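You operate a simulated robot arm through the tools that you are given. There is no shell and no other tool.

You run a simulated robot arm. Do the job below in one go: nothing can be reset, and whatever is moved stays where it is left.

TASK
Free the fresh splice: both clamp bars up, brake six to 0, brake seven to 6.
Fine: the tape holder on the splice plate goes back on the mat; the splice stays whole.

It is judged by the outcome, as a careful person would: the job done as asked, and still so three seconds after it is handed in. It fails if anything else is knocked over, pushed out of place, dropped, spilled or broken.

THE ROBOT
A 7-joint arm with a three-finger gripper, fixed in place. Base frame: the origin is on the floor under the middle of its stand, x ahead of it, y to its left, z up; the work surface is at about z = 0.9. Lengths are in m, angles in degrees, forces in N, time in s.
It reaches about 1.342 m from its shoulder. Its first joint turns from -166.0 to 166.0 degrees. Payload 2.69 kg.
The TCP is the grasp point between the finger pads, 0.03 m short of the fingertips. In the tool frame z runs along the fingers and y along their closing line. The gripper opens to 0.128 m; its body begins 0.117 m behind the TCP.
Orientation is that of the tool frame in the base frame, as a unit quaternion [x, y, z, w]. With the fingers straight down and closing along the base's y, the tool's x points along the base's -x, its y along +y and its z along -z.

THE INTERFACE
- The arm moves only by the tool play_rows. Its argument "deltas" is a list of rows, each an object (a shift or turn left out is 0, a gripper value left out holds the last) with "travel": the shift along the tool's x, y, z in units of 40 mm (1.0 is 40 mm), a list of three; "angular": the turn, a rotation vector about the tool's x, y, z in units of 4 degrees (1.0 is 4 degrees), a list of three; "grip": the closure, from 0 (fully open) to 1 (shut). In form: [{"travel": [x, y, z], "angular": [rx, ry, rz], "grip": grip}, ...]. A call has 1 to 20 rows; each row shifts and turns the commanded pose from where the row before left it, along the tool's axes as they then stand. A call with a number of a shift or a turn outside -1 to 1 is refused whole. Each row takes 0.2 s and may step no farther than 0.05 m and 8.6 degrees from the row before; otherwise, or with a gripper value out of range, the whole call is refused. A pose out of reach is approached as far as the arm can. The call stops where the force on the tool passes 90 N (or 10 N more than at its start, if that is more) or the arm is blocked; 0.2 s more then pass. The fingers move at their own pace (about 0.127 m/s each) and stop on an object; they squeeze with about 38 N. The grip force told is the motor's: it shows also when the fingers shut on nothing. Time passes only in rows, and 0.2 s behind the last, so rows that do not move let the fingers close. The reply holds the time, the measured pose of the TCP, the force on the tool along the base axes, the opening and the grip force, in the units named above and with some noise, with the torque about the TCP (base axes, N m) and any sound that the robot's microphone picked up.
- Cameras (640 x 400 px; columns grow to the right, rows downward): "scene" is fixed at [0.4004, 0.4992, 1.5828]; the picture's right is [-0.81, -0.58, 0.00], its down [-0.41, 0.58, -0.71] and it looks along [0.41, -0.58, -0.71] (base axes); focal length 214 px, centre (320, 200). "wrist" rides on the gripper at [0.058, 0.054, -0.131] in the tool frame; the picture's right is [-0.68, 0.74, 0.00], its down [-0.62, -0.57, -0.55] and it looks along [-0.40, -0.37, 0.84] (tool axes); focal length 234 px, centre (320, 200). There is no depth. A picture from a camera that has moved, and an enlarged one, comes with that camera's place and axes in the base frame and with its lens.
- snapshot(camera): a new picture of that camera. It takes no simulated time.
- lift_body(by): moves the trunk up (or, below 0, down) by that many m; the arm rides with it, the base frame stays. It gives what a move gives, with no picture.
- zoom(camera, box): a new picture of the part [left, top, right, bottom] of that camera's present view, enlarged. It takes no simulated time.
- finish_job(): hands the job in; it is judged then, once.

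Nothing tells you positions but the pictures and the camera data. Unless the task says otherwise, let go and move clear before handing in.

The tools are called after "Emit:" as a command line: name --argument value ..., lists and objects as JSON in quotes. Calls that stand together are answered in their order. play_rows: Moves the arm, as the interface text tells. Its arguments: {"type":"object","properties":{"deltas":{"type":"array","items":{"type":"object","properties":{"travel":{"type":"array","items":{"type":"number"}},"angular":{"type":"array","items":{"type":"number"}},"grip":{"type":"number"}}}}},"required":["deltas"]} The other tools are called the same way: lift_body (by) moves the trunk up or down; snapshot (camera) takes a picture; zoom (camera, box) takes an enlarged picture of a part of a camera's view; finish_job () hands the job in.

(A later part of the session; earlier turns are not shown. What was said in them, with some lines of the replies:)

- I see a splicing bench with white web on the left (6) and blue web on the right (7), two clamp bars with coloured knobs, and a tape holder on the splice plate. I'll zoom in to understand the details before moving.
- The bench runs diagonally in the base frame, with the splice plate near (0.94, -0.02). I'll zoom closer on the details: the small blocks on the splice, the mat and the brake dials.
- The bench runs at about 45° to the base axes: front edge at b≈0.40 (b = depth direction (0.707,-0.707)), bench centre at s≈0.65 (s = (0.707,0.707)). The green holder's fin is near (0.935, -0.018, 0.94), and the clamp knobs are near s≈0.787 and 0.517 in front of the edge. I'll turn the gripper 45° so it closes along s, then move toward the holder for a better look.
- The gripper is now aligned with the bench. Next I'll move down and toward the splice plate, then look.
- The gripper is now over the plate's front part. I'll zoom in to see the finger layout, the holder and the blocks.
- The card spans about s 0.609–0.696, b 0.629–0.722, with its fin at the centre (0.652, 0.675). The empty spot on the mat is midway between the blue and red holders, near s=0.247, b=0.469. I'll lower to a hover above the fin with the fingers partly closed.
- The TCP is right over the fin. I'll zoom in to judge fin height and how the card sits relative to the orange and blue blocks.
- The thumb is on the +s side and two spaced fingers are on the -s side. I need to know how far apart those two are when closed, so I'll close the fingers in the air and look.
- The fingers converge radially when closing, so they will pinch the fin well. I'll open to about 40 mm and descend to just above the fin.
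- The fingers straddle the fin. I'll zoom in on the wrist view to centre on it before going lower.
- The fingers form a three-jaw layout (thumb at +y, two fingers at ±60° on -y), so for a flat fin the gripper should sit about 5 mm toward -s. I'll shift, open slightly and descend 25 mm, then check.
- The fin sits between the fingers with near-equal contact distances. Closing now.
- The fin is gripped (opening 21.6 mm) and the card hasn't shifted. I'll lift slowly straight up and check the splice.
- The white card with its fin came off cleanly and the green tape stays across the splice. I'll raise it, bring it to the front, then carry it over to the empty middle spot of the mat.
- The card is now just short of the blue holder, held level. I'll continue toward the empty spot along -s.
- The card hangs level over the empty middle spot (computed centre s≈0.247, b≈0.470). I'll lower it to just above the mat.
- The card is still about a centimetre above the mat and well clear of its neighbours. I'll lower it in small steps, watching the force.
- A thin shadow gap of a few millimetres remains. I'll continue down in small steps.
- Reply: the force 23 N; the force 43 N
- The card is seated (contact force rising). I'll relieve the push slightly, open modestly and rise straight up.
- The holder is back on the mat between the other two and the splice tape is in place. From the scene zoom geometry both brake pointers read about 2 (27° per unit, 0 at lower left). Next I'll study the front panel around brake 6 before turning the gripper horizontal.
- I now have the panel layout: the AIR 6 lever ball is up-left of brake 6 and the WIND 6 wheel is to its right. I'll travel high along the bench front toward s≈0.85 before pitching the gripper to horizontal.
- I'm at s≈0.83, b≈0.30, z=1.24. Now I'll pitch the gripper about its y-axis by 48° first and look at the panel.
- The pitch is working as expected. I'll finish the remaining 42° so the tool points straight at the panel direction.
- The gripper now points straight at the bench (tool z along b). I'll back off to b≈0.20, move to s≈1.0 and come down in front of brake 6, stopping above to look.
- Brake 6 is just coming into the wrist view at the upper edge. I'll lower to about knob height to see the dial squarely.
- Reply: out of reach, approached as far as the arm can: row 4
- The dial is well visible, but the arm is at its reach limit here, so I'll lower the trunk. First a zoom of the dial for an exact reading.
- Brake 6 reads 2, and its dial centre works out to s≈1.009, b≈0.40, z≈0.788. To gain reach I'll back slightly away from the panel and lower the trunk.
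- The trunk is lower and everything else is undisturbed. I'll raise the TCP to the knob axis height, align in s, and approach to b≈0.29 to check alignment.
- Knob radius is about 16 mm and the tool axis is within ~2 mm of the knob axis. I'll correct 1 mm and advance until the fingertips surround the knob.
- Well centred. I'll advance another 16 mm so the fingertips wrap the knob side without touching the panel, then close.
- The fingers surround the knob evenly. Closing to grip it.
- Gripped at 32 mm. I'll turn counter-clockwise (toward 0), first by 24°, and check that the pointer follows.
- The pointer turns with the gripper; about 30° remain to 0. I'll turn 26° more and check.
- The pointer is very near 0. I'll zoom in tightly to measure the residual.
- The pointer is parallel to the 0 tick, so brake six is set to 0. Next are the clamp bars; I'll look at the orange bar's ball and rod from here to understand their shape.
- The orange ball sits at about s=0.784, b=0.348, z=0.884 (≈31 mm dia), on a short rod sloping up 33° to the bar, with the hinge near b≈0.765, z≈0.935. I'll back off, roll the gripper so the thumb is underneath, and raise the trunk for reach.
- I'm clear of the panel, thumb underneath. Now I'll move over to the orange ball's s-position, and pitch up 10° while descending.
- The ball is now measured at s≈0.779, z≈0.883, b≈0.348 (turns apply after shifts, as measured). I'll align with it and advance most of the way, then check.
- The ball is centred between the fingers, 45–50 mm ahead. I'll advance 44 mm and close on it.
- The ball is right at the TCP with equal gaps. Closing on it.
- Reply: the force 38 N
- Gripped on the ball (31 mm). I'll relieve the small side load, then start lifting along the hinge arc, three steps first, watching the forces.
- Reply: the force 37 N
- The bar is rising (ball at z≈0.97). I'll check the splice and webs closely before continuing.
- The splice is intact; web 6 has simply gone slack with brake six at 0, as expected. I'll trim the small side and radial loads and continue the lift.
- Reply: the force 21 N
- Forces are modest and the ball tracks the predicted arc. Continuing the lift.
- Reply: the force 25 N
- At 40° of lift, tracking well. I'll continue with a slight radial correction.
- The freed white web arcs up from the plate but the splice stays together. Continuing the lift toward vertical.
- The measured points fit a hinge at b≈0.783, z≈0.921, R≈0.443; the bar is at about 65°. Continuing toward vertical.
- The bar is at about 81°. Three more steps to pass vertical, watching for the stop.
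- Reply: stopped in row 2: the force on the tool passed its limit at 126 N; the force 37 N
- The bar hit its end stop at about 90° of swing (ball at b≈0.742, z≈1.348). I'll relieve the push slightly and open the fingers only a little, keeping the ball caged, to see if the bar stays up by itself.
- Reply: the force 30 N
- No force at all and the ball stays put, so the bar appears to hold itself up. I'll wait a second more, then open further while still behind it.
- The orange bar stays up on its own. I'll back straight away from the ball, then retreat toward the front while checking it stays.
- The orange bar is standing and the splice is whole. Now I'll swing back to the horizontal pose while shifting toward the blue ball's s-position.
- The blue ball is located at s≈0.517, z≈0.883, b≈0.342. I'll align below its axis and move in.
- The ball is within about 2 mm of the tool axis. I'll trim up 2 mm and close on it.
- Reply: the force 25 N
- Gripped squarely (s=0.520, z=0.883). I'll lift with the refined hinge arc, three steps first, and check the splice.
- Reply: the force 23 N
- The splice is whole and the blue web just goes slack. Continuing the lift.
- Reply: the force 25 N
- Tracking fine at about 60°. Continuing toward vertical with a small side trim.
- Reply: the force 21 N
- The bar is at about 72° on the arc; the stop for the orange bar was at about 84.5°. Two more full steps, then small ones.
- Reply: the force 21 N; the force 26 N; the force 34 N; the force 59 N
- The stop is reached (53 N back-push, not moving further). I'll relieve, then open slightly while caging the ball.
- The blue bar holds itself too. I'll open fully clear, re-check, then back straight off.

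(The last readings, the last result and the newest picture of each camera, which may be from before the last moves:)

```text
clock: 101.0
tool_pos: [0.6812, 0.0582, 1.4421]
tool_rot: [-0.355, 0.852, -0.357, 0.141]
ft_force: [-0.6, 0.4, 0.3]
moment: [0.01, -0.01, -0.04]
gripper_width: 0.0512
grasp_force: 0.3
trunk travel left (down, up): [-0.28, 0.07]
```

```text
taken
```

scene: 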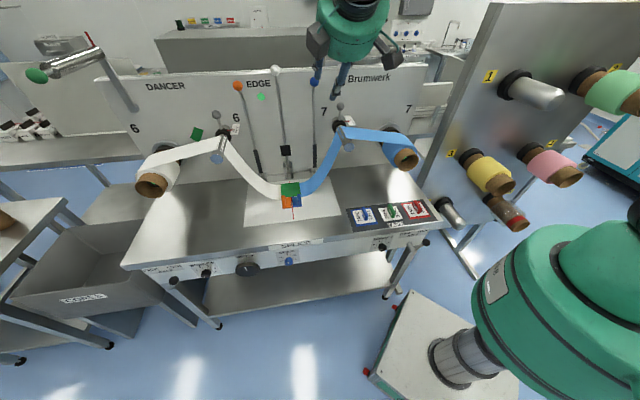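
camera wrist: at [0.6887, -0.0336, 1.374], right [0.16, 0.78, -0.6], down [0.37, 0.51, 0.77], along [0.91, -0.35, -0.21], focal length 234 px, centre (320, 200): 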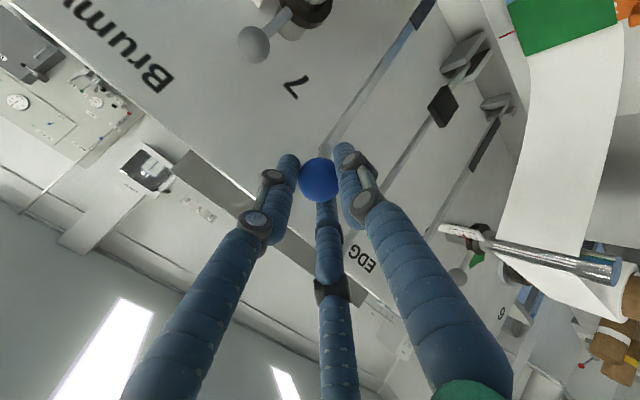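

Both bars stand up and the splice is whole. Last is brake seven: I'll level the gripper again and descend in front of the panel, then shift toward s≈0.29.

Emit:
play_rows --deltas '[{"travel": [0.2, 0, 0], "angular": [1, 0, 0]}, {"travel": [0.2, 0, 0], "angular": [1, 0, 0]}, {"travel": [0.2, 0, 0], "angular": [1, 0, 0]}, {"travel": [0.2, 0, 0], "angular": [1, 0, 0]}, {"travel": [0.2, 0, 0], "angular": [1, 0, 0]}, {"travel": [0.2, 0, 0], "angular": [1, 0, 0]}, {"travel": [0.2, 0, 0], "angular": [1, 0, 0]}, {"travel": [0.2, 0, 0], "angular": [1, 0, 0]}, {"travel": [0.2, 0, 0], "angular": [1, 0, 0]}, {"travel": [0.2, 0, 0], "angular": [1, 0, 0]}, {"travel": [0.2, 0, 0], "angular": [1, 0, 0]}, {"angular": [0.2, 0, 0]}, {}]'

Emit:
play_rows --deltas '[{"travel": [0, 0, -0.8]}, {"travel": [0, 0, -0.8]}, {"travel": [0, 0, -0.8]}, {"travel": [0, 0, -0.8]}, {"travel": [0, 0.9, 0]}, {"travel": [0, 0.9, 0]}, {"travel": [0, 0.9, 0]}, {"travel": [0, 0.9, 0]}, {"travel": [0, 0.9, 0]}, {"travel": [0, 0.9, 0]}, {"travel": [0, 0.9, 0]}, {"travel": [0, 0.9, 0]}, {"travel": [0, 0.9, 0]}, {}]'

Emit:
snapshot --camera "scene"

Emit:
snapshot --camera "wrist"

```text
clock: 103.8
tool_pos: [0.6213, -0.0067, 1.4423]
tool_rot: [0.275, -0.652, 0.655, -0.267]
ft_force: [0.5, 0.2, -0.1]
moment: [-0.01, 0.01, 0.04]
gripper_width: 0.0511
grasp_force: 0.1
trunk travel left (down, up): [-0.28, 0.07]
```

```text
clock: 106.8
tool_pos: [0.5272, 0.0816, 1.1187]
tool_rot: [0.274, -0.652, 0.655, -0.267]
ft_force: [0.5, -0.2, 0.3]
moment: [-0.02, -0.02, -0.02]
gripper_width: 0.0512
grasp_force: 0.1
trunk travel left (down, up): [-0.28, 0.07]
```

```text
taken
```

scene: 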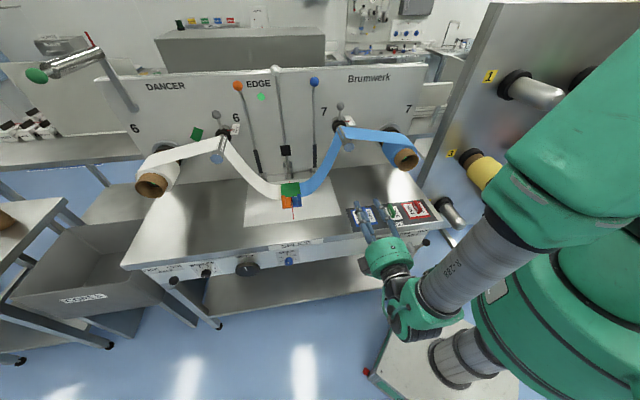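

```text
taken
camera wrist: at [0.3941, 0.1329, 1.065], right [0.47, 0.47, -0.75], down [0.05, 0.83, 0.56], along [0.88, -0.3, 0.37], focal length 234 px, centre (320, 200)
```

wrist: 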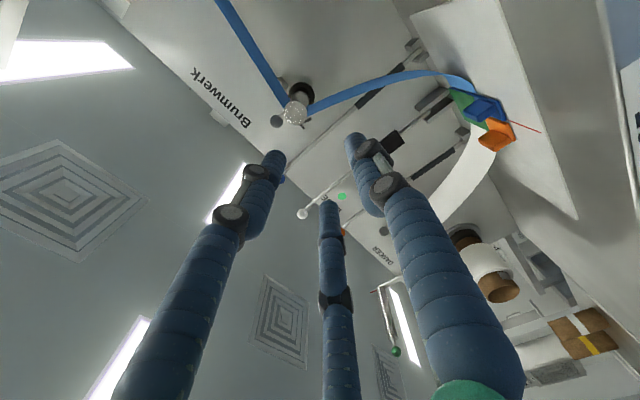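

Gripper is level at s≈0.43, b≈0.315. I'll go down in front of the panel and shift toward brake seven.

Emit:
play_rows --deltas '[{"travel": [0, 0.9, -0.1]}, {"travel": [0, 0.9, -0.1]}, {"travel": [0, 0.9, -0.1]}, {"travel": [0, 0.9, 0]}, {"travel": [0, 0.9, 0]}, {"travel": [0, 0.9, 0]}, {"travel": [0, 0.9, 0]}, {}]'

Emit:
snapshot --camera "scene"

Emit:
snapshot --camera "wrist"

```text
clock: 108.6
tool_pos: [0.5158, 0.0891, 0.8646]
tool_rot: [0.275, -0.652, 0.655, -0.266]
ft_force: [0.4, -0.5, 0.7]
moment: [0.0, -0.02, -0.04]
gripper_width: 0.0511
grasp_force: 0.0
trunk travel left (down, up): [-0.28, 0.07]
```

```text
taken
```

scene: 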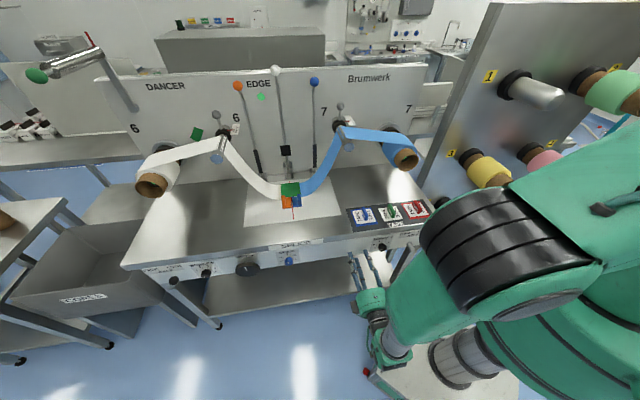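

```text
taken
camera wrist: at [0.382, 0.1401, 0.8111], right [0.47, 0.47, -0.74], down [0.05, 0.83, 0.56], along [0.88, -0.3, 0.37], focal length 234 px, centre (320, 200)
```

wrist: 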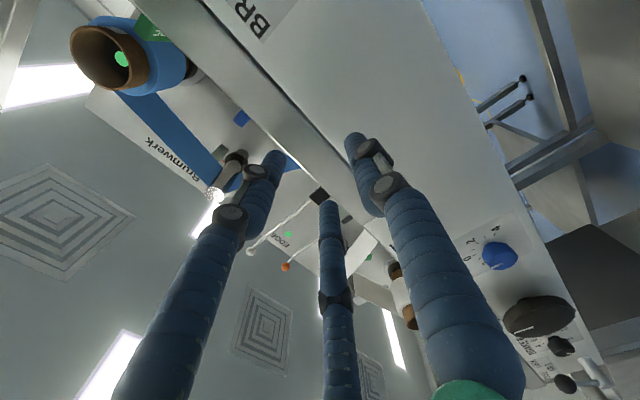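

Emit:
play_rows --deltas '[{"travel": [0.6, 0.373, -0.1]}, {"travel": [0.6, 0.373, -0.1]}, {"travel": [0.6, 0.373, -0.1]}, {"travel": [0.6, 0.373, -0.1]}, {"travel": [0.6, 0.373, 0]}, {"travel": [0.45, 0, 0]}, {}]'

Emit:
snapshot --camera "scene"

Emit:
snapshot --camera "wrist"

```text
clock: 110.2
tool_pos: [0.4066, 0.0019, 0.7926]
tool_rot: [0.275, -0.652, 0.654, -0.266]
ft_force: [0.6, 0.6, -0.7]
moment: [-0.01, 0.0, 0.01]
gripper_width: 0.0511
grasp_force: 0.1
trunk travel left (down, up): [-0.28, 0.07]
```

```text
taken
```

scene: 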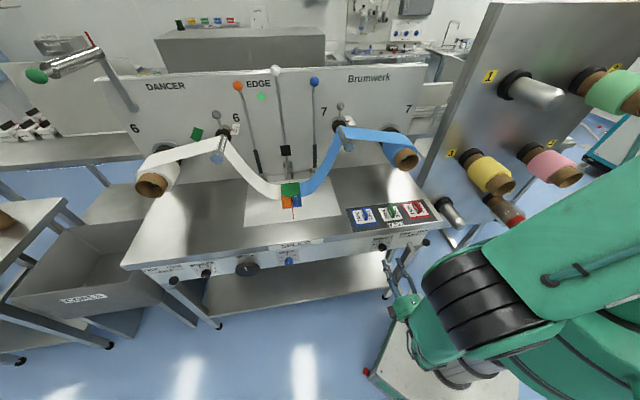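

```text
taken
camera wrist: at [0.2728, 0.0524, 0.7389], right [0.47, 0.47, -0.74], down [0.05, 0.83, 0.56], along [0.88, -0.3, 0.37], focal length 234 px, centre (320, 200)
```

wrist: 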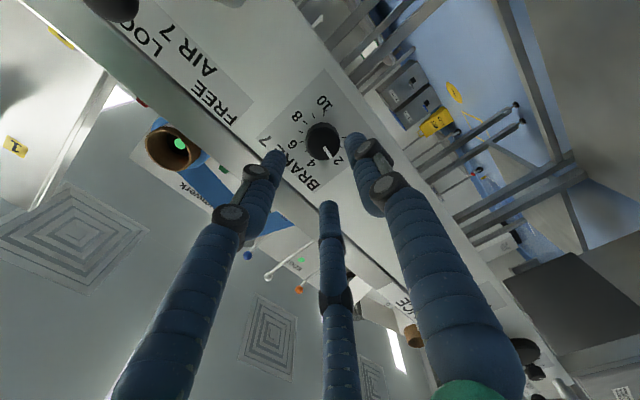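

The arm reaches brake seven well and the dial is in view. I'll zoom to measure alignment and the pointer.

Emit:
zoom --camera "wrist" --box '[272, 90, 372, 180]'

```text
4.44 times, centred on (322, 135) of wrist
camera zoom: at [0.2728, 0.0524, 0.7389], right [0.47, 0.47, -0.74], down [0.05, 0.83, 0.56], along [0.88, -0.3, 0.37], focal length 1041 px, centre (311, 489)
```

zoom: 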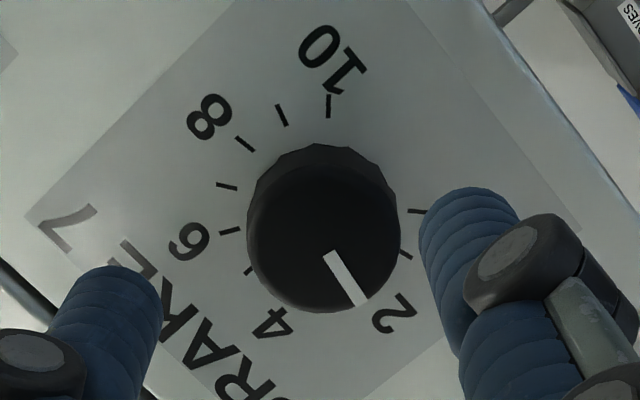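

Brake seven reads 2. The tool axis is about 3.5 mm high; I'll correct that and advance around the knob.

Emit:
play_rows --deltas '[{"travel": [-0.0235, 0.0865, 0.5]}, {"travel": [0, 0, 0.5]}, {"travel": [0, 0, 0.5]}, {}]'

Emit:
zoom --camera "wrist" --box '[232, 90, 412, 240]'

Emit:
zoom --camera "scene" --box '[345, 220, 425, 280]'

```text
clock: 111.2
tool_pos: [0.4511, -0.0411, 0.789]
tool_rot: [0.275, -0.652, 0.654, -0.267]
ft_force: [-0.5, 0.7, 0.1]
moment: [0.0, 0.0, 0.01]
gripper_width: 0.0514
grasp_force: 0.1
trunk travel left (down, up): [-0.28, 0.07]
```

```text
2.67 times, centred on (322, 165) of wrist
camera zoom: at [0.3168, 0.0109, 0.7353], right [0.47, 0.47, -0.74], down [0.05, 0.83, 0.56], along [0.88, -0.3, 0.36], focal length 624 px, centre (315, 293)
```

zoom: 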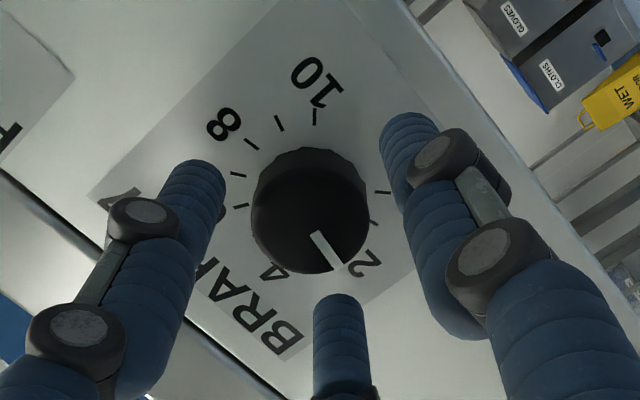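

```text
6.67 times, centred on (385, 250) of scene
camera zoom: at [0.4004, 0.4992, 1.5828], right [-0.81, -0.58, 0.0], down [-0.41, 0.58, -0.71], along [0.41, -0.58, -0.71], focal length 1430 px, centre (-113, -133)
```

zoom: 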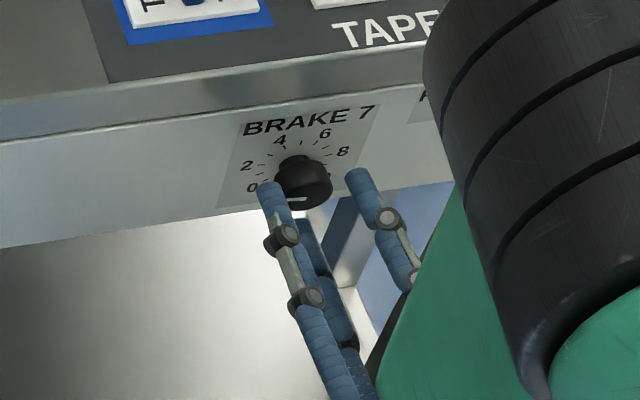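

Emit:
play_rows --deltas '[{"travel": [0.03, -0.02, 0.2]}, {"travel": [0, 0, 0.2]}, {}, {"grip": 0.65}, {"grip": 0.72}, {}]'

Emit:
zoom --camera "wrist" --box '[232, 90, 412, 240]'

Emit:
play_rows --deltas '[{"grip": 0.8}, {"grip": 1.0}, {}, {}]'

Emit:
zoom --camera "wrist" --box '[232, 90, 412, 240]'

```text
clock: 112.6
tool_pos: [0.4603, -0.0516, 0.7885]
tool_rot: [0.275, -0.652, 0.654, -0.267]
ft_force: [-0.1, 0.3, 0.3]
moment: [0.01, -0.01, 0.04]
gripper_width: 0.0358
grasp_force: 0.1
trunk travel left (down, up): [-0.28, 0.07]
```

```text
2.67 times, centred on (322, 165) of wrist
camera zoom: at [0.3277, -0.0012, 0.7365], right [0.47, 0.47, -0.74], down [0.05, 0.83, 0.56], along [0.88, -0.3, 0.37], focal length 624 px, centre (315, 293)
```

zoom: 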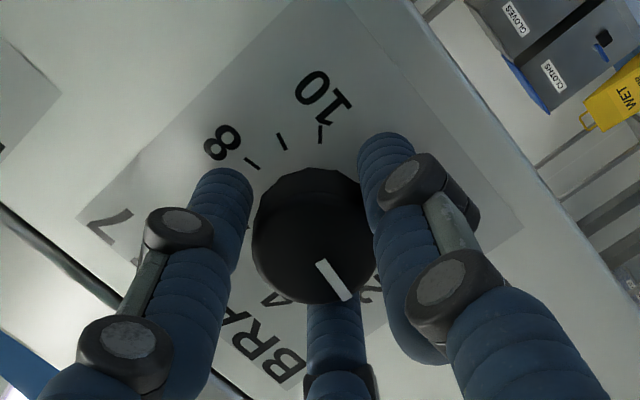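

```text
clock: 113.6
tool_pos: [0.4622, -0.0518, 0.7898]
tool_rot: [0.274, -0.651, 0.655, -0.267]
ft_force: [11.0, 2.8, 12.0]
moment: [-0.26, -0.24, 0.36]
gripper_width: 0.0323
grasp_force: 44.8
trunk travel left (down, up): [-0.28, 0.07]
```

```text
2.67 times, centred on (322, 165) of wrist
camera zoom: at [0.3285, -0.0006, 0.7367], right [0.47, 0.47, -0.74], down [0.05, 0.83, 0.56], along [0.88, -0.3, 0.37], focal length 624 px, centre (315, 293)
```

zoom: 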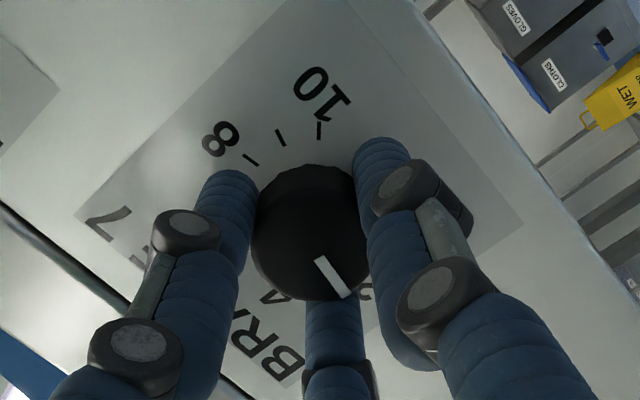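

Gripped with low side force. I'll turn clockwise 32° first and check.

Emit:
play_rows --deltas '[{"angular": [0, 0, 1]}, {"angular": [0, 0, 1]}, {"angular": [0, 0, 1]}, {"angular": [0, 0, 1]}, {"angular": [0, 0, 1]}, {"angular": [0, 0, 1]}, {"angular": [0, 0, 1]}, {"angular": [0, 0, 1]}, {}]'

Emit:
zoom --camera "wrist" --box '[232, 90, 412, 240]'

Emit:
snapshot --camera "scene"

```text
clock: 115.6
tool_pos: [0.4612, -0.0513, 0.7904]
tool_rot: [-0.083, 0.702, -0.555, 0.437]
ft_force: [41.2, -1.7, 19.5]
moment: [-0.2, -0.21, 0.66]
gripper_width: 0.0321
grasp_force: 45.1
trunk travel left (down, up): [-0.28, 0.07]
```

```text
2.67 times, centred on (322, 165) of wrist
camera zoom: at [0.3542, 0.0259, 0.7135], right [0.68, 0.68, -0.28], down [-0.22, 0.55, 0.8], along [0.7, -0.48, 0.53], focal length 624 px, centre (315, 293)
```

zoom: 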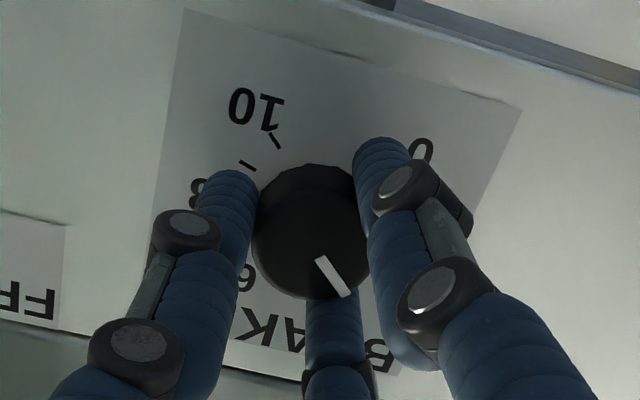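

```text
taken
```

scene: 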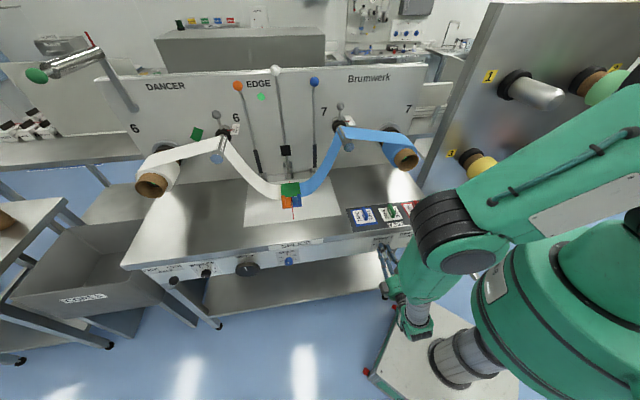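

The pointer follows. I'll add a small alignment correction and continue turning clockwise.

Emit:
play_rows --deltas '[{"travel": [-0.0625, 0, 0.04]}, {"angular": [0, 0, 1]}, {"angular": [0, 0, 1]}, {"angular": [0, 0, 1]}, {"angular": [0, 0, 1]}, {"angular": [0, 0, 1]}, {"angular": [0, 0, 1]}, {"angular": [0, 0, 1]}, {"angular": [0, 0, 1]}, {}]'

Emit:
zoom --camera "wrist" --box '[232, 90, 412, 240]'

```text
clock: 117.8
tool_pos: [0.4627, -0.0526, 0.7903]
tool_rot: [0.112, 0.699, -0.414, 0.572]
ft_force: [-20.0, 27.1, -43.8]
moment: [1.01, 1.0, 0.2]
gripper_width: 0.0323
grasp_force: 45.0
trunk travel left (down, up): [-0.28, 0.07]
```

```text
2.67 times, centred on (322, 165) of wrist
camera zoom: at [0.3859, 0.0562, 0.7141], right [0.68, 0.68, 0.27], down [-0.55, 0.23, 0.81], along [0.49, -0.7, 0.53], focal length 624 px, centre (315, 293)
```

zoom: 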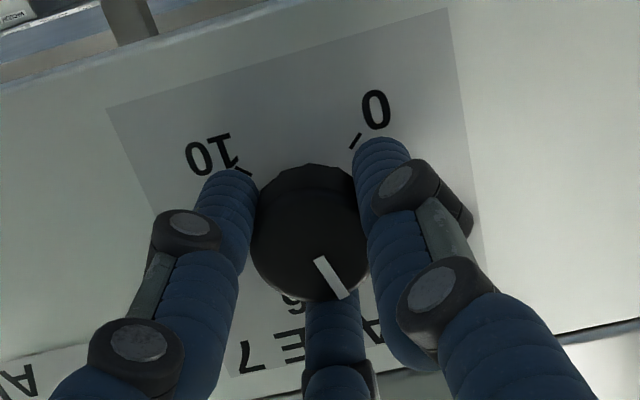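

Emit:
play_rows --deltas '[{"travel": [0.08, 0.04, -0.06]}, {}]'

```text
clock: 118.4
tool_pos: [0.4621, -0.0505, 0.7897]
tool_rot: [0.113, 0.697, -0.414, 0.574]
ft_force: [18.2, -26.5, 17.3]
moment: [-0.3, -0.31, -0.22]
gripper_width: 0.0321
grasp_force: 44.5
trunk travel left (down, up): [-0.28, 0.07]
```

Emit:
play_rows --deltas '[{"travel": [-0.022, -0.011, 0.03]}, {"angular": [0, 0, 1]}, {"angular": [0, 0, 1]}, {"angular": [0, 0, 1]}, {"angular": [0, 0, 1]}, {"angular": [0, 0, 1]}, {"angular": [0, 0, 1]}, {}]'

Emit:
zoom --camera "wrist" --box '[232, 90, 412, 240]'

Emit:
snapshot --camera "scene"

```text
clock: 120.2
tool_pos: [0.4881, -0.0386, 0.7843]
tool_rot: [0.18, 0.684, -0.362, 0.607]
ft_force: [0.3, 1.0, 0.1]
moment: [-0.05, -0.01, -0.08]
gripper_width: 0.0023
grasp_force: 31.3
out of reach, approached as far as the arm can: row 4, 5, 6, 7
trunk travel left (down, up): [-0.28, 0.07]
```

```text
2.67 times, centred on (322, 165) of wrist
camera zoom: at [0.4222, 0.0816, 0.7138], right [0.64, 0.63, 0.45], down [-0.65, 0.13, 0.75], along [0.41, -0.77, 0.49], focal length 624 px, centre (315, 293)
```

zoom: 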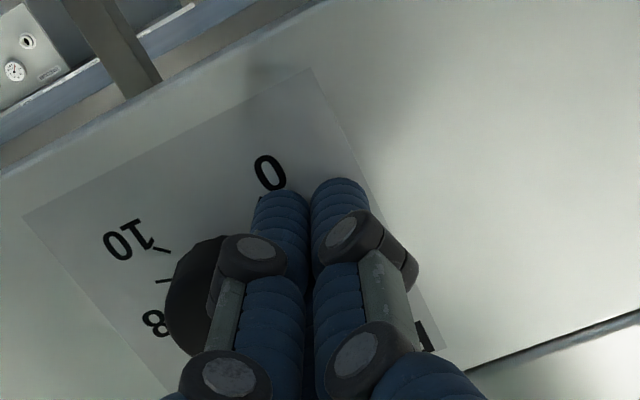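

```text
taken
```

scene: 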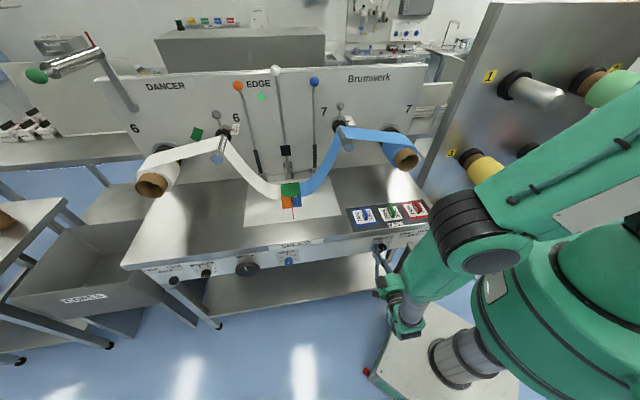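

The wrist ran out of roll range near the end and the fingers slipped off to the left of the knob without force. I'll retreat straight back from the panel first and then inspect.

Emit:
play_rows --deltas '[{"travel": [0, 0, -0.4]}, {"travel": [0, 0, -0.6]}, {"travel": [0, 0, -0.6]}, {"travel": [0, 0, -0.4]}, {}]'

Emit:
snapshot --camera "wrist"

Emit:
zoom --camera "scene" --box '[345, 220, 425, 280]'

```text
clock: 121.4
tool_pos: [0.4412, 0.0273, 0.7836]
tool_rot: [0.182, 0.683, -0.358, 0.61]
ft_force: [0.2, 0.4, 0.5]
moment: [-0.01, -0.02, 0.0]
gripper_width: 0.0023
grasp_force: 31.2
out of reach, approached as far as the arm can: row 1, 2
trunk travel left (down, up): [-0.28, 0.07]
```

```text
taken
camera wrist: at [0.3763, 0.1459, 0.7124], right [0.63, 0.62, 0.46], down [-0.66, 0.12, 0.74], along [0.41, -0.77, 0.49], focal length 234 px, centre (320, 200)
```

wrist: 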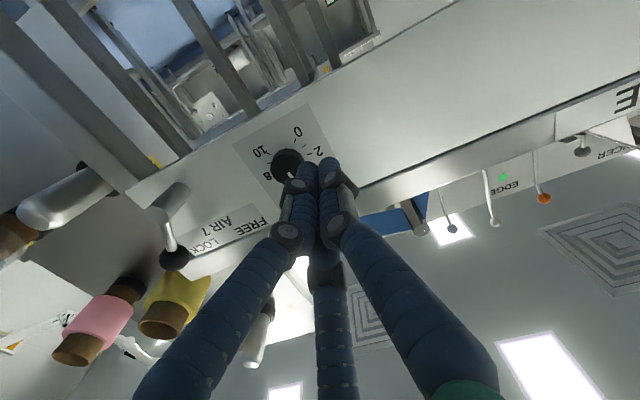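

```text
6.67 times, centred on (385, 250) of scene
camera zoom: at [0.4004, 0.4992, 1.5828], right [-0.81, -0.58, 0.0], down [-0.41, 0.58, -0.71], along [0.41, -0.58, -0.71], focal length 1430 px, centre (-113, -133)
```

zoom: 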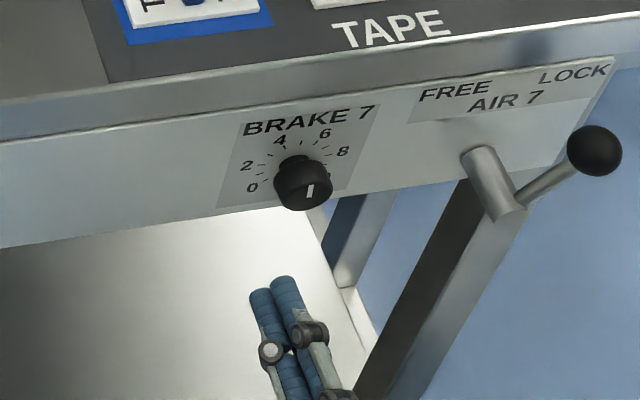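

The gripper is clear and unharmed. I'll measure where the pointer is now.

Emit:
zoom --camera "scene" --box '[366, 232, 398, 256]'

Emit:
zoom --camera "wrist" --box '[230, 110, 350, 200]'

```text
16.00 times, centred on (382, 244) of scene
camera zoom: at [0.4004, 0.4992, 1.5828], right [-0.81, -0.58, 0.0], down [-0.41, 0.58, -0.71], along [0.41, -0.58, -0.71], focal length 3432 px, centre (-672, -504)
```

zoom: 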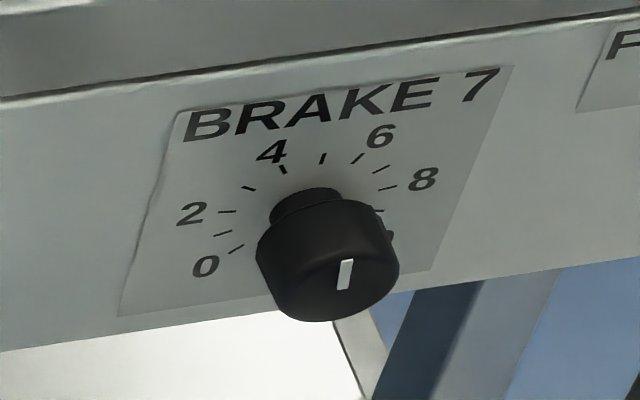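

```text
4.44 times, centred on (290, 155) of wrist
camera zoom: at [0.3763, 0.1459, 0.7124], right [0.63, 0.62, 0.46], down [-0.66, 0.12, 0.74], along [0.41, -0.77, 0.49], focal length 1041 px, centre (453, 400)
```

zoom: 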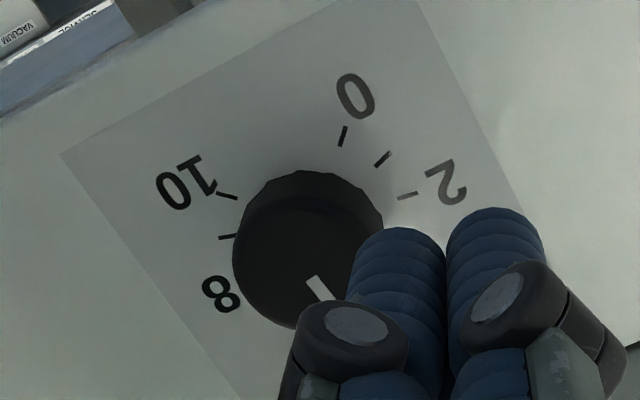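

The pointer now reads about 4.8 (-5° from top), so about 32° more clockwise is needed. I'll roll the wrist back 45°, open, and regrip with roll range to spare.

Emit:
play_rows --deltas '[{"grip": 0.6}, {"angular": [0, 0, -1]}, {"angular": [0, 0, -1]}, {"angular": [0, 0, -1]}, {"angular": [0, 0, -1]}, {"angular": [0, 0, -1]}, {"angular": [0, 0, -1]}, {"angular": [0, 0, -1]}, {"angular": [0, 0, -1]}, {"angular": [0, 0, -1]}, {"angular": [0, 0, -1]}, {"angular": [0, 0, -1]}, {"angular": [0, 0, -1]}, {}]'

Emit:
snapshot --camera "wrist"

```text
clock: 124.4
tool_pos: [0.4396, 0.0257, 0.7843]
tool_rot: [-0.11, 0.699, -0.573, 0.415]
ft_force: [0.2, 0.0, -0.1]
moment: [-0.03, 0.02, 0.01]
gripper_width: 0.051
grasp_force: 0.0
trunk travel left (down, up): [-0.28, 0.07]
```

```text
taken
camera wrist: at [0.3282, 0.0988, 0.7097], right [0.66, 0.66, -0.35], down [-0.18, 0.6, 0.78], along [0.73, -0.46, 0.51], focal length 234 px, centre (320, 200)
```

wrist: 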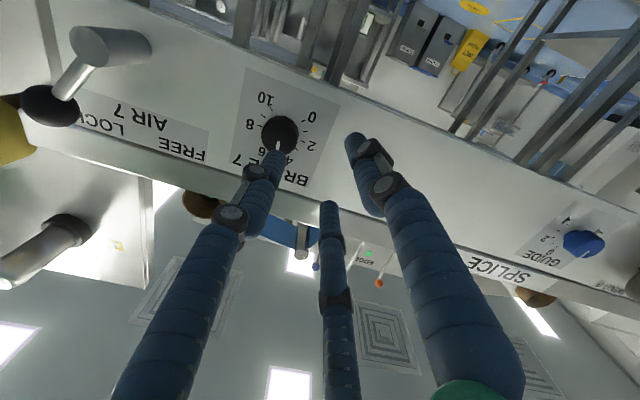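

Roll is now -63° with the gripper level. I'll re-centre on the knob axis (s≈0.290, z≈0.790) and look.

Emit:
play_rows --deltas '[{"travel": [0.4, -0.29, 0]}, {"travel": [0.387, -0.285, 0]}, {}]'

Emit:
zoom --camera "wrist" --box '[272, 90, 372, 180]'

```text
clock: 125.2
tool_pos: [0.4116, -0.0028, 0.791]
tool_rot: [-0.11, 0.699, -0.573, 0.415]
ft_force: [-0.3, -0.4, 0.2]
moment: [-0.05, 0.02, 0.05]
gripper_width: 0.0508
grasp_force: 0.0
trunk travel left (down, up): [-0.28, 0.07]
```

```text
4.44 times, centred on (322, 135) of wrist
camera zoom: at [0.3009, 0.0714, 0.7165], right [0.66, 0.66, -0.35], down [-0.18, 0.59, 0.78], along [0.73, -0.46, 0.51], focal length 1041 px, centre (311, 489)
```

zoom: 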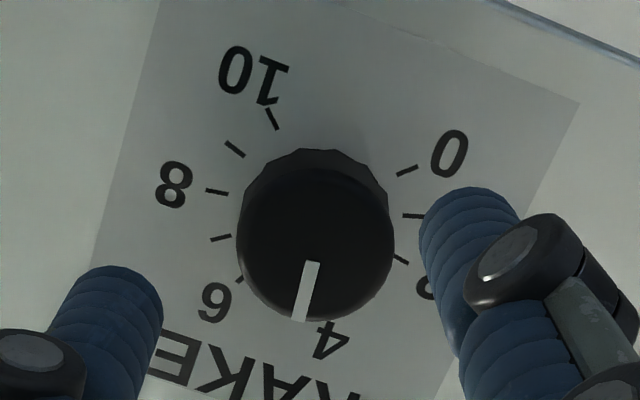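

Re-centred; the pointer is at about -6° (≈4.75), so I need about 33° more clockwise to reach 6. Advancing and regripping.

Emit:
play_rows --deltas '[{"travel": [0, 0.04, 0.5]}, {"travel": [0, 0, 0.5]}, {"travel": [0, 0, 0.5]}, {"travel": [0, 0, 0.25]}, {}, {"grip": 0.72}, {}]'

Emit:
zoom --camera "wrist" --box '[232, 90, 412, 240]'

Emit:
play_rows --deltas '[{"grip": 0.8}, {"grip": 1.0}, {}, {}]'

Emit:
zoom --camera "wrist" --box '[232, 90, 412, 240]'

```text
clock: 126.8
tool_pos: [0.4608, -0.0503, 0.7912]
tool_rot: [-0.11, 0.699, -0.573, 0.414]
ft_force: [0.8, -0.1, 1.3]
moment: [0.0, 0.01, -0.01]
gripper_width: 0.0357
grasp_force: 0.1
trunk travel left (down, up): [-0.28, 0.07]
```

```text
2.67 times, centred on (322, 165) of wrist
camera zoom: at [0.3501, 0.0228, 0.7157], right [0.66, 0.66, -0.35], down [-0.18, 0.6, 0.78], along [0.73, -0.46, 0.51], focal length 624 px, centre (315, 293)
```

zoom: 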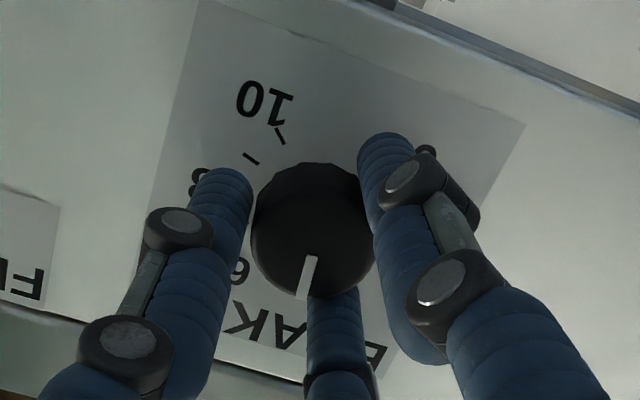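

```text
clock: 127.8
tool_pos: [0.4614, -0.0514, 0.789]
tool_rot: [-0.11, 0.699, -0.573, 0.415]
ft_force: [-1.4, 1.7, -4.7]
moment: [0.15, 0.15, 0.01]
gripper_width: 0.0331
grasp_force: 45.0
trunk travel left (down, up): [-0.28, 0.07]
```

```text
2.67 times, centred on (322, 165) of wrist
camera zoom: at [0.3501, 0.0228, 0.7155], right [0.66, 0.66, -0.35], down [-0.18, 0.59, 0.78], along [0.73, -0.46, 0.51], focal length 624 px, centre (315, 293)
```

zoom: 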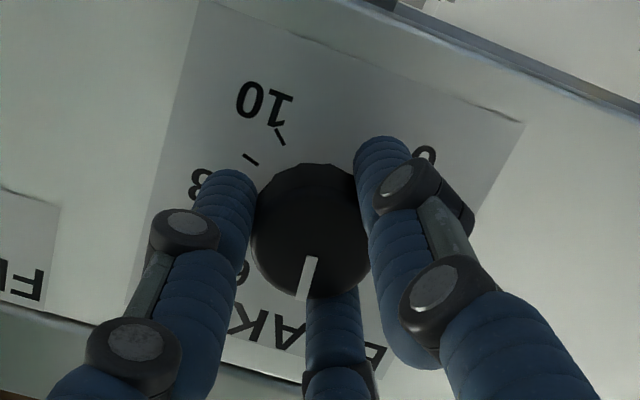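

Gripped with very low side load. Turning clockwise in two stages.

Emit:
play_rows --deltas '[{"angular": [0, 0, 1]}, {"angular": [0, 0, 1]}, {"angular": [0, 0, 1]}, {"angular": [0, 0, 1]}, {"angular": [0, 0, 1]}, {}]'

Emit:
play_rows --deltas '[{"angular": [0, 0, 1]}, {"angular": [0, 0, 1]}, {"angular": [0, 0, 1]}, {}]'

Emit:
zoom --camera "wrist" --box '[232, 90, 412, 240]'

```text
clock: 129.2
tool_pos: [0.4615, -0.0514, 0.7905]
tool_rot: [0.014, 0.707, -0.493, 0.508]
ft_force: [-15.3, 9.8, 10.8]
moment: [-0.21, -0.19, 0.0]
gripper_width: 0.0332
grasp_force: 45.1
trunk travel left (down, up): [-0.28, 0.07]
```

```text
clock: 130.2
tool_pos: [0.462, -0.0508, 0.7898]
tool_rot: [0.087, 0.702, -0.436, 0.557]
ft_force: [-2.6, -4.4, 12.4]
moment: [-0.27, -0.28, -0.23]
gripper_width: 0.033
grasp_force: 44.9
trunk travel left (down, up): [-0.28, 0.07]
```

```text
2.67 times, centred on (322, 165) of wrist
camera zoom: at [0.3814, 0.0537, 0.7119], right [0.7, 0.69, 0.2], down [-0.51, 0.27, 0.82], along [0.51, -0.67, 0.54], focal length 624 px, centre (315, 293)
```

zoom: 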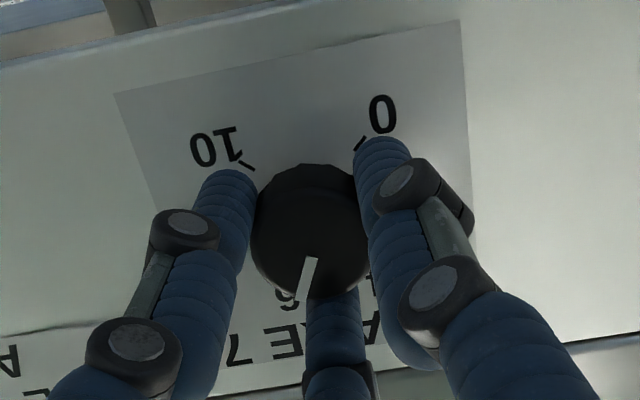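

The pointer is now at about the 6 label. I'll release, back off and measure.

Emit:
play_rows --deltas '[{"grip": 0.8}, {"grip": 0.6}, {}, {"travel": [0, 0, -0.5]}, {"travel": [0, 0, -0.5]}, {"travel": [0, 0, -0.5]}, {"travel": [0, 0, -0.4]}, {}]'

Emit:
zoom --camera "wrist" --box '[272, 90, 372, 180]'

Emit:
zoom --camera "scene" --box '[366, 232, 398, 256]'

```text
clock: 132.0
tool_pos: [0.4079, 0.0031, 0.789]
tool_rot: [0.087, 0.702, -0.437, 0.556]
ft_force: [0.1, 0.2, 0.3]
moment: [0.04, 0.0, 0.01]
gripper_width: 0.0513
grasp_force: 0.0
trunk travel left (down, up): [-0.28, 0.07]
```

```text
4.44 times, centred on (322, 135) of wrist
camera zoom: at [0.3275, 0.1067, 0.7111], right [0.7, 0.69, 0.2], down [-0.5, 0.27, 0.82], along [0.51, -0.67, 0.54], focal length 1041 px, centre (311, 489)
```

zoom: 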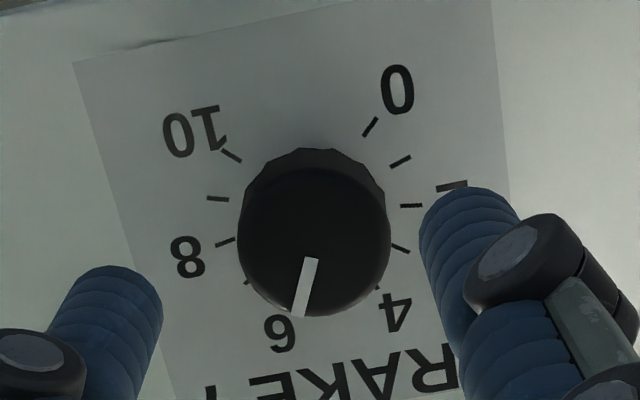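

```text
16.00 times, centred on (382, 244) of scene
camera zoom: at [0.4004, 0.4992, 1.5828], right [-0.81, -0.58, 0.0], down [-0.41, 0.58, -0.71], along [0.41, -0.58, -0.71], focal length 3432 px, centre (-672, -504)
```

zoom: 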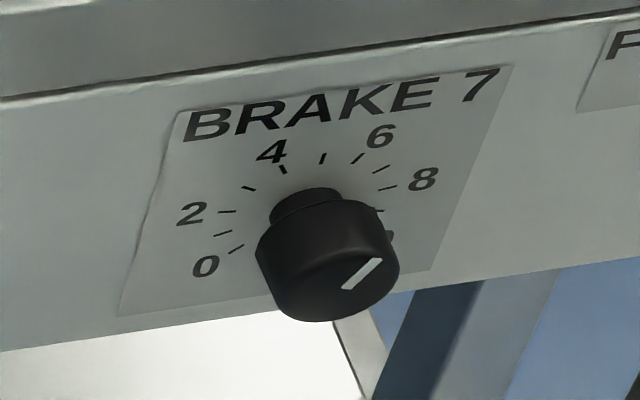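

The pointer is near 6. I'll zoom in more for an exact comparison with the ticks.

Emit:
zoom --camera "wrist" --box '[298, 110, 348, 165]'

Emit:
zoom --camera "scene" --box '[372, 236, 392, 252]'

```text
7.27 times, centred on (323, 138) of wrist
camera zoom: at [0.3275, 0.1067, 0.7111], right [0.7, 0.69, 0.2], down [-0.5, 0.27, 0.82], along [0.51, -0.67, 0.54], focal length 1703 px, centre (298, 654)
```

zoom: 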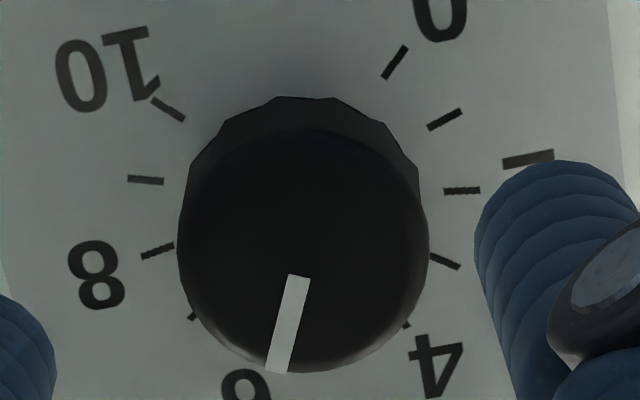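

```text
16.00 times, centred on (382, 244) of scene
camera zoom: at [0.4004, 0.4992, 1.5828], right [-0.81, -0.58, 0.0], down [-0.41, 0.58, -0.71], along [0.41, -0.58, -0.71], focal length 3432 px, centre (-672, -504)
```

zoom: 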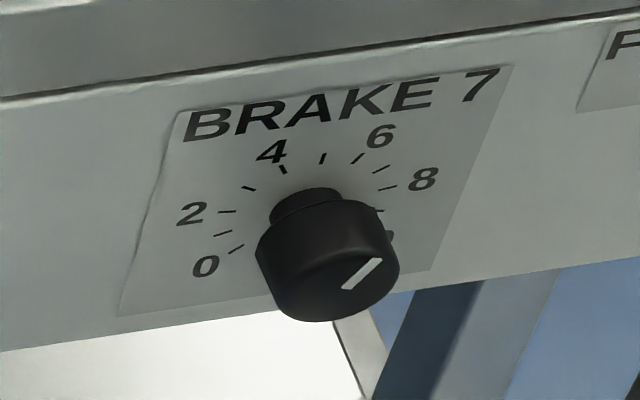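

The precise reading is about 24.6° (≈5.9), while brake six re-checks as 0.03. I'll make one small corrective nudge of about 2.4° by going straight back in, gripping and turning.

Emit:
play_rows --deltas '[{"travel": [0, 0, 0.5]}, {"travel": [0, 0, 0.5]}, {"travel": [0, 0, 0.5]}, {"travel": [0, 0, 0.4]}, {}, {"grip": 0.72}, {"grip": 0.85}, {"grip": 1.0}, {}, {}]'

Emit:
play_rows --deltas '[{"angular": [0, 0, 0.65]}, {}, {}]'

Emit:
play_rows --deltas '[{"grip": 0.8}, {"grip": 0.6}, {}, {"travel": [0, 0, -0.5]}, {"travel": [0, 0, -0.5]}, {"travel": [0, 0, -0.5]}, {"travel": [0, 0, -0.4]}, {}]'

Emit:
zoom --camera "wrist" --box '[298, 110, 348, 165]'

Emit:
zoom --camera "scene" --box '[366, 232, 398, 256]'

```text
clock: 134.2
tool_pos: [0.4601, -0.0501, 0.7895]
tool_rot: [0.088, 0.701, -0.437, 0.557]
ft_force: [11.0, -10.9, 26.1]
moment: [-0.33, -0.3, -0.33]
gripper_width: 0.0335
grasp_force: 44.8
trunk travel left (down, up): [-0.28, 0.07]
```

```text
clock: 135.0
tool_pos: [0.4616, -0.0505, 0.7892]
tool_rot: [0.103, 0.7, -0.423, 0.566]
ft_force: [8.2, -3.4, 32.6]
moment: [-0.57, -0.55, 0.33]
gripper_width: 0.033
grasp_force: 45.1
trunk travel left (down, up): [-0.28, 0.07]
```

```text
clock: 136.8
tool_pos: [0.408, 0.0036, 0.7891]
tool_rot: [0.102, 0.7, -0.423, 0.566]
ft_force: [0.3, -0.4, 0.0]
moment: [0.03, -0.01, 0.05]
gripper_width: 0.0513
grasp_force: 0.0
trunk travel left (down, up): [-0.28, 0.07]
```

```text
7.27 times, centred on (323, 138) of wrist
camera zoom: at [0.3305, 0.1095, 0.7123], right [0.69, 0.68, 0.24], down [-0.53, 0.25, 0.81], along [0.49, -0.69, 0.53], focal length 1703 px, centre (298, 654)
```

zoom: 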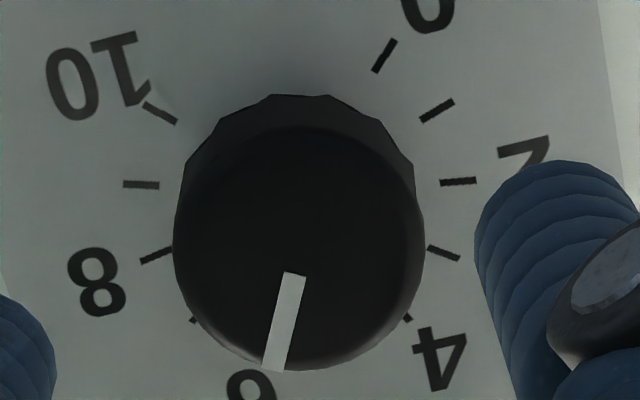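

```text
16.00 times, centred on (382, 244) of scene
camera zoom: at [0.4004, 0.4992, 1.5828], right [-0.81, -0.58, 0.0], down [-0.41, 0.58, -0.71], along [0.41, -0.58, -0.71], focal length 3432 px, centre (-672, -504)
```

zoom: 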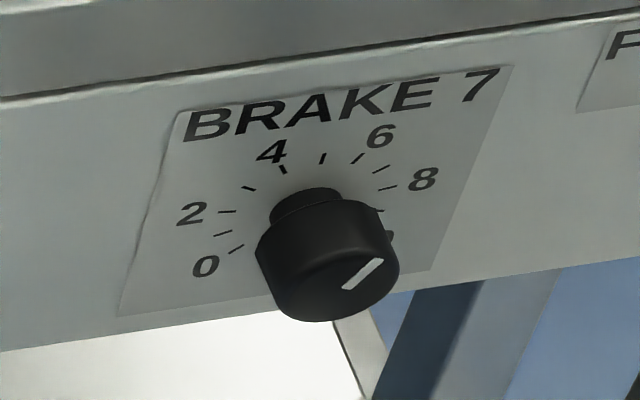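

Brake seven now measures about 26° → 5.97, i.e. 6. I'll move the arm clear the way it came and then check the whole bench.

Emit:
play_rows --deltas '[{"travel": [-0.4, 0.77, 0]}, {"travel": [-0.4, 0.77, 0]}, {"travel": [-0.4, 0.77, 0]}, {"travel": [-0.4, 0.77, 0]}, {"travel": [-0.8, -0.42, 0]}, {"travel": [-0.8, -0.42, 0]}, {"travel": [-0.8, -0.42, 0]}, {"travel": [-0.8, -0.42, 0]}, {"travel": [-0.8, -0.42, 0]}, {"travel": [-0.8, -0.42, 0]}, {"travel": [-0.8, -0.42, 0]}, {}]'

Emit:
snapshot --camera "scene"

Emit:
zoom --camera "scene" --box '[200, 60, 360, 220]'

Emit:
zoom --camera "scene" --box '[130, 220, 290, 300]'

Emit:
zoom --camera "scene" --box '[330, 190, 450, 265]'

```text
clock: 139.4
tool_pos: [0.5085, 0.1033, 1.0394]
tool_rot: [0.103, 0.7, -0.423, 0.567]
ft_force: [0.6, 0.4, 0.0]
moment: [0.0, -0.02, 0.0]
gripper_width: 0.0512
grasp_force: 0.0
trunk travel left (down, up): [-0.28, 0.07]
```

```text
taken
```

scene: 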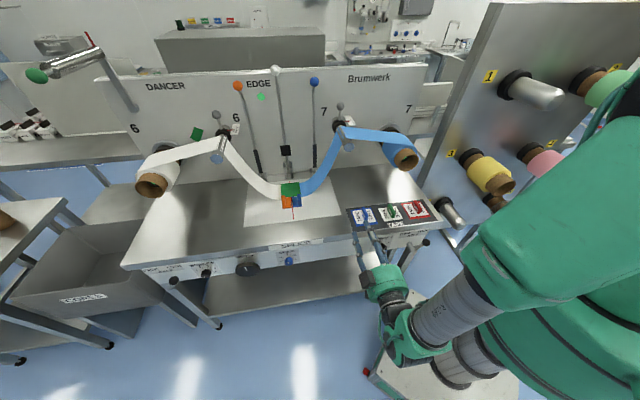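

```text
2.50 times, centred on (280, 140) of scene
camera zoom: at [0.4004, 0.4992, 1.5828], right [-0.81, -0.58, 0.0], down [-0.41, 0.58, -0.71], along [0.41, -0.58, -0.71], focal length 536 px, centre (420, 350)
```

zoom: 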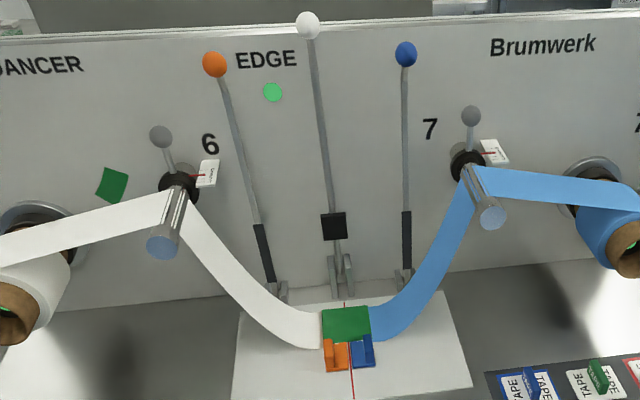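

```text
4.00 times, centred on (210, 260) of scene
camera zoom: at [0.4004, 0.4992, 1.5828], right [-0.81, -0.58, 0.0], down [-0.41, 0.58, -0.71], along [0.41, -0.58, -0.71], focal length 858 px, centre (760, -40)
```

zoom: 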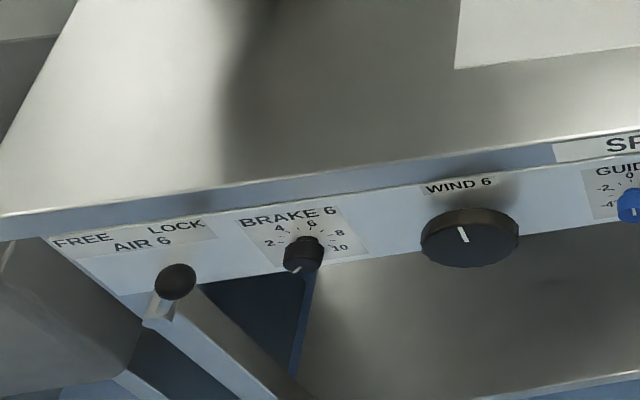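

```text
5.33 times, centred on (390, 228) of scene
camera zoom: at [0.4004, 0.4992, 1.5828], right [-0.81, -0.58, 0.0], down [-0.41, 0.58, -0.71], along [0.41, -0.58, -0.71], focal length 1144 px, centre (-53, 53)
```

zoom: 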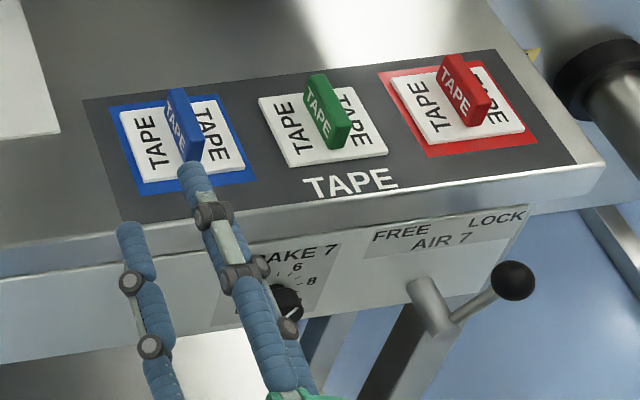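

Final check: both clamp bars are standing up, brake six points at 0 and brake seven at 6. The green tape holder sits on the mat between the blue and red ones, and the tape still joins both webs. The arm is clear and everything else is where it was, so I'm handing in.

Emit:
finish_job

```text
The job is handed in.
```

The splice is free and whole. I checked everything in the camera views before handing in.

- **Clamp bars:** The orange and blue bars are both up at their stops and stayed there after I let go.
- **Brake six:** It points at 0; my measured reading is about 0.03.
- **Brake seven:** It points at 6; my measured reading is about 5.97. The wrist ran out of turning range partway, and the fingers slipped off the knob without any force. I regripped and finished the turn.
- **Tape holder:** It is back on the mat, in the gap between the blue and red holders.
- **Splice:** The green tape still joins the white and blue webs. Both webs now hang slack near the plate because the clamps are open.

Nothing else in view was moved or knocked over, and the gripper is open and clear of the bench.
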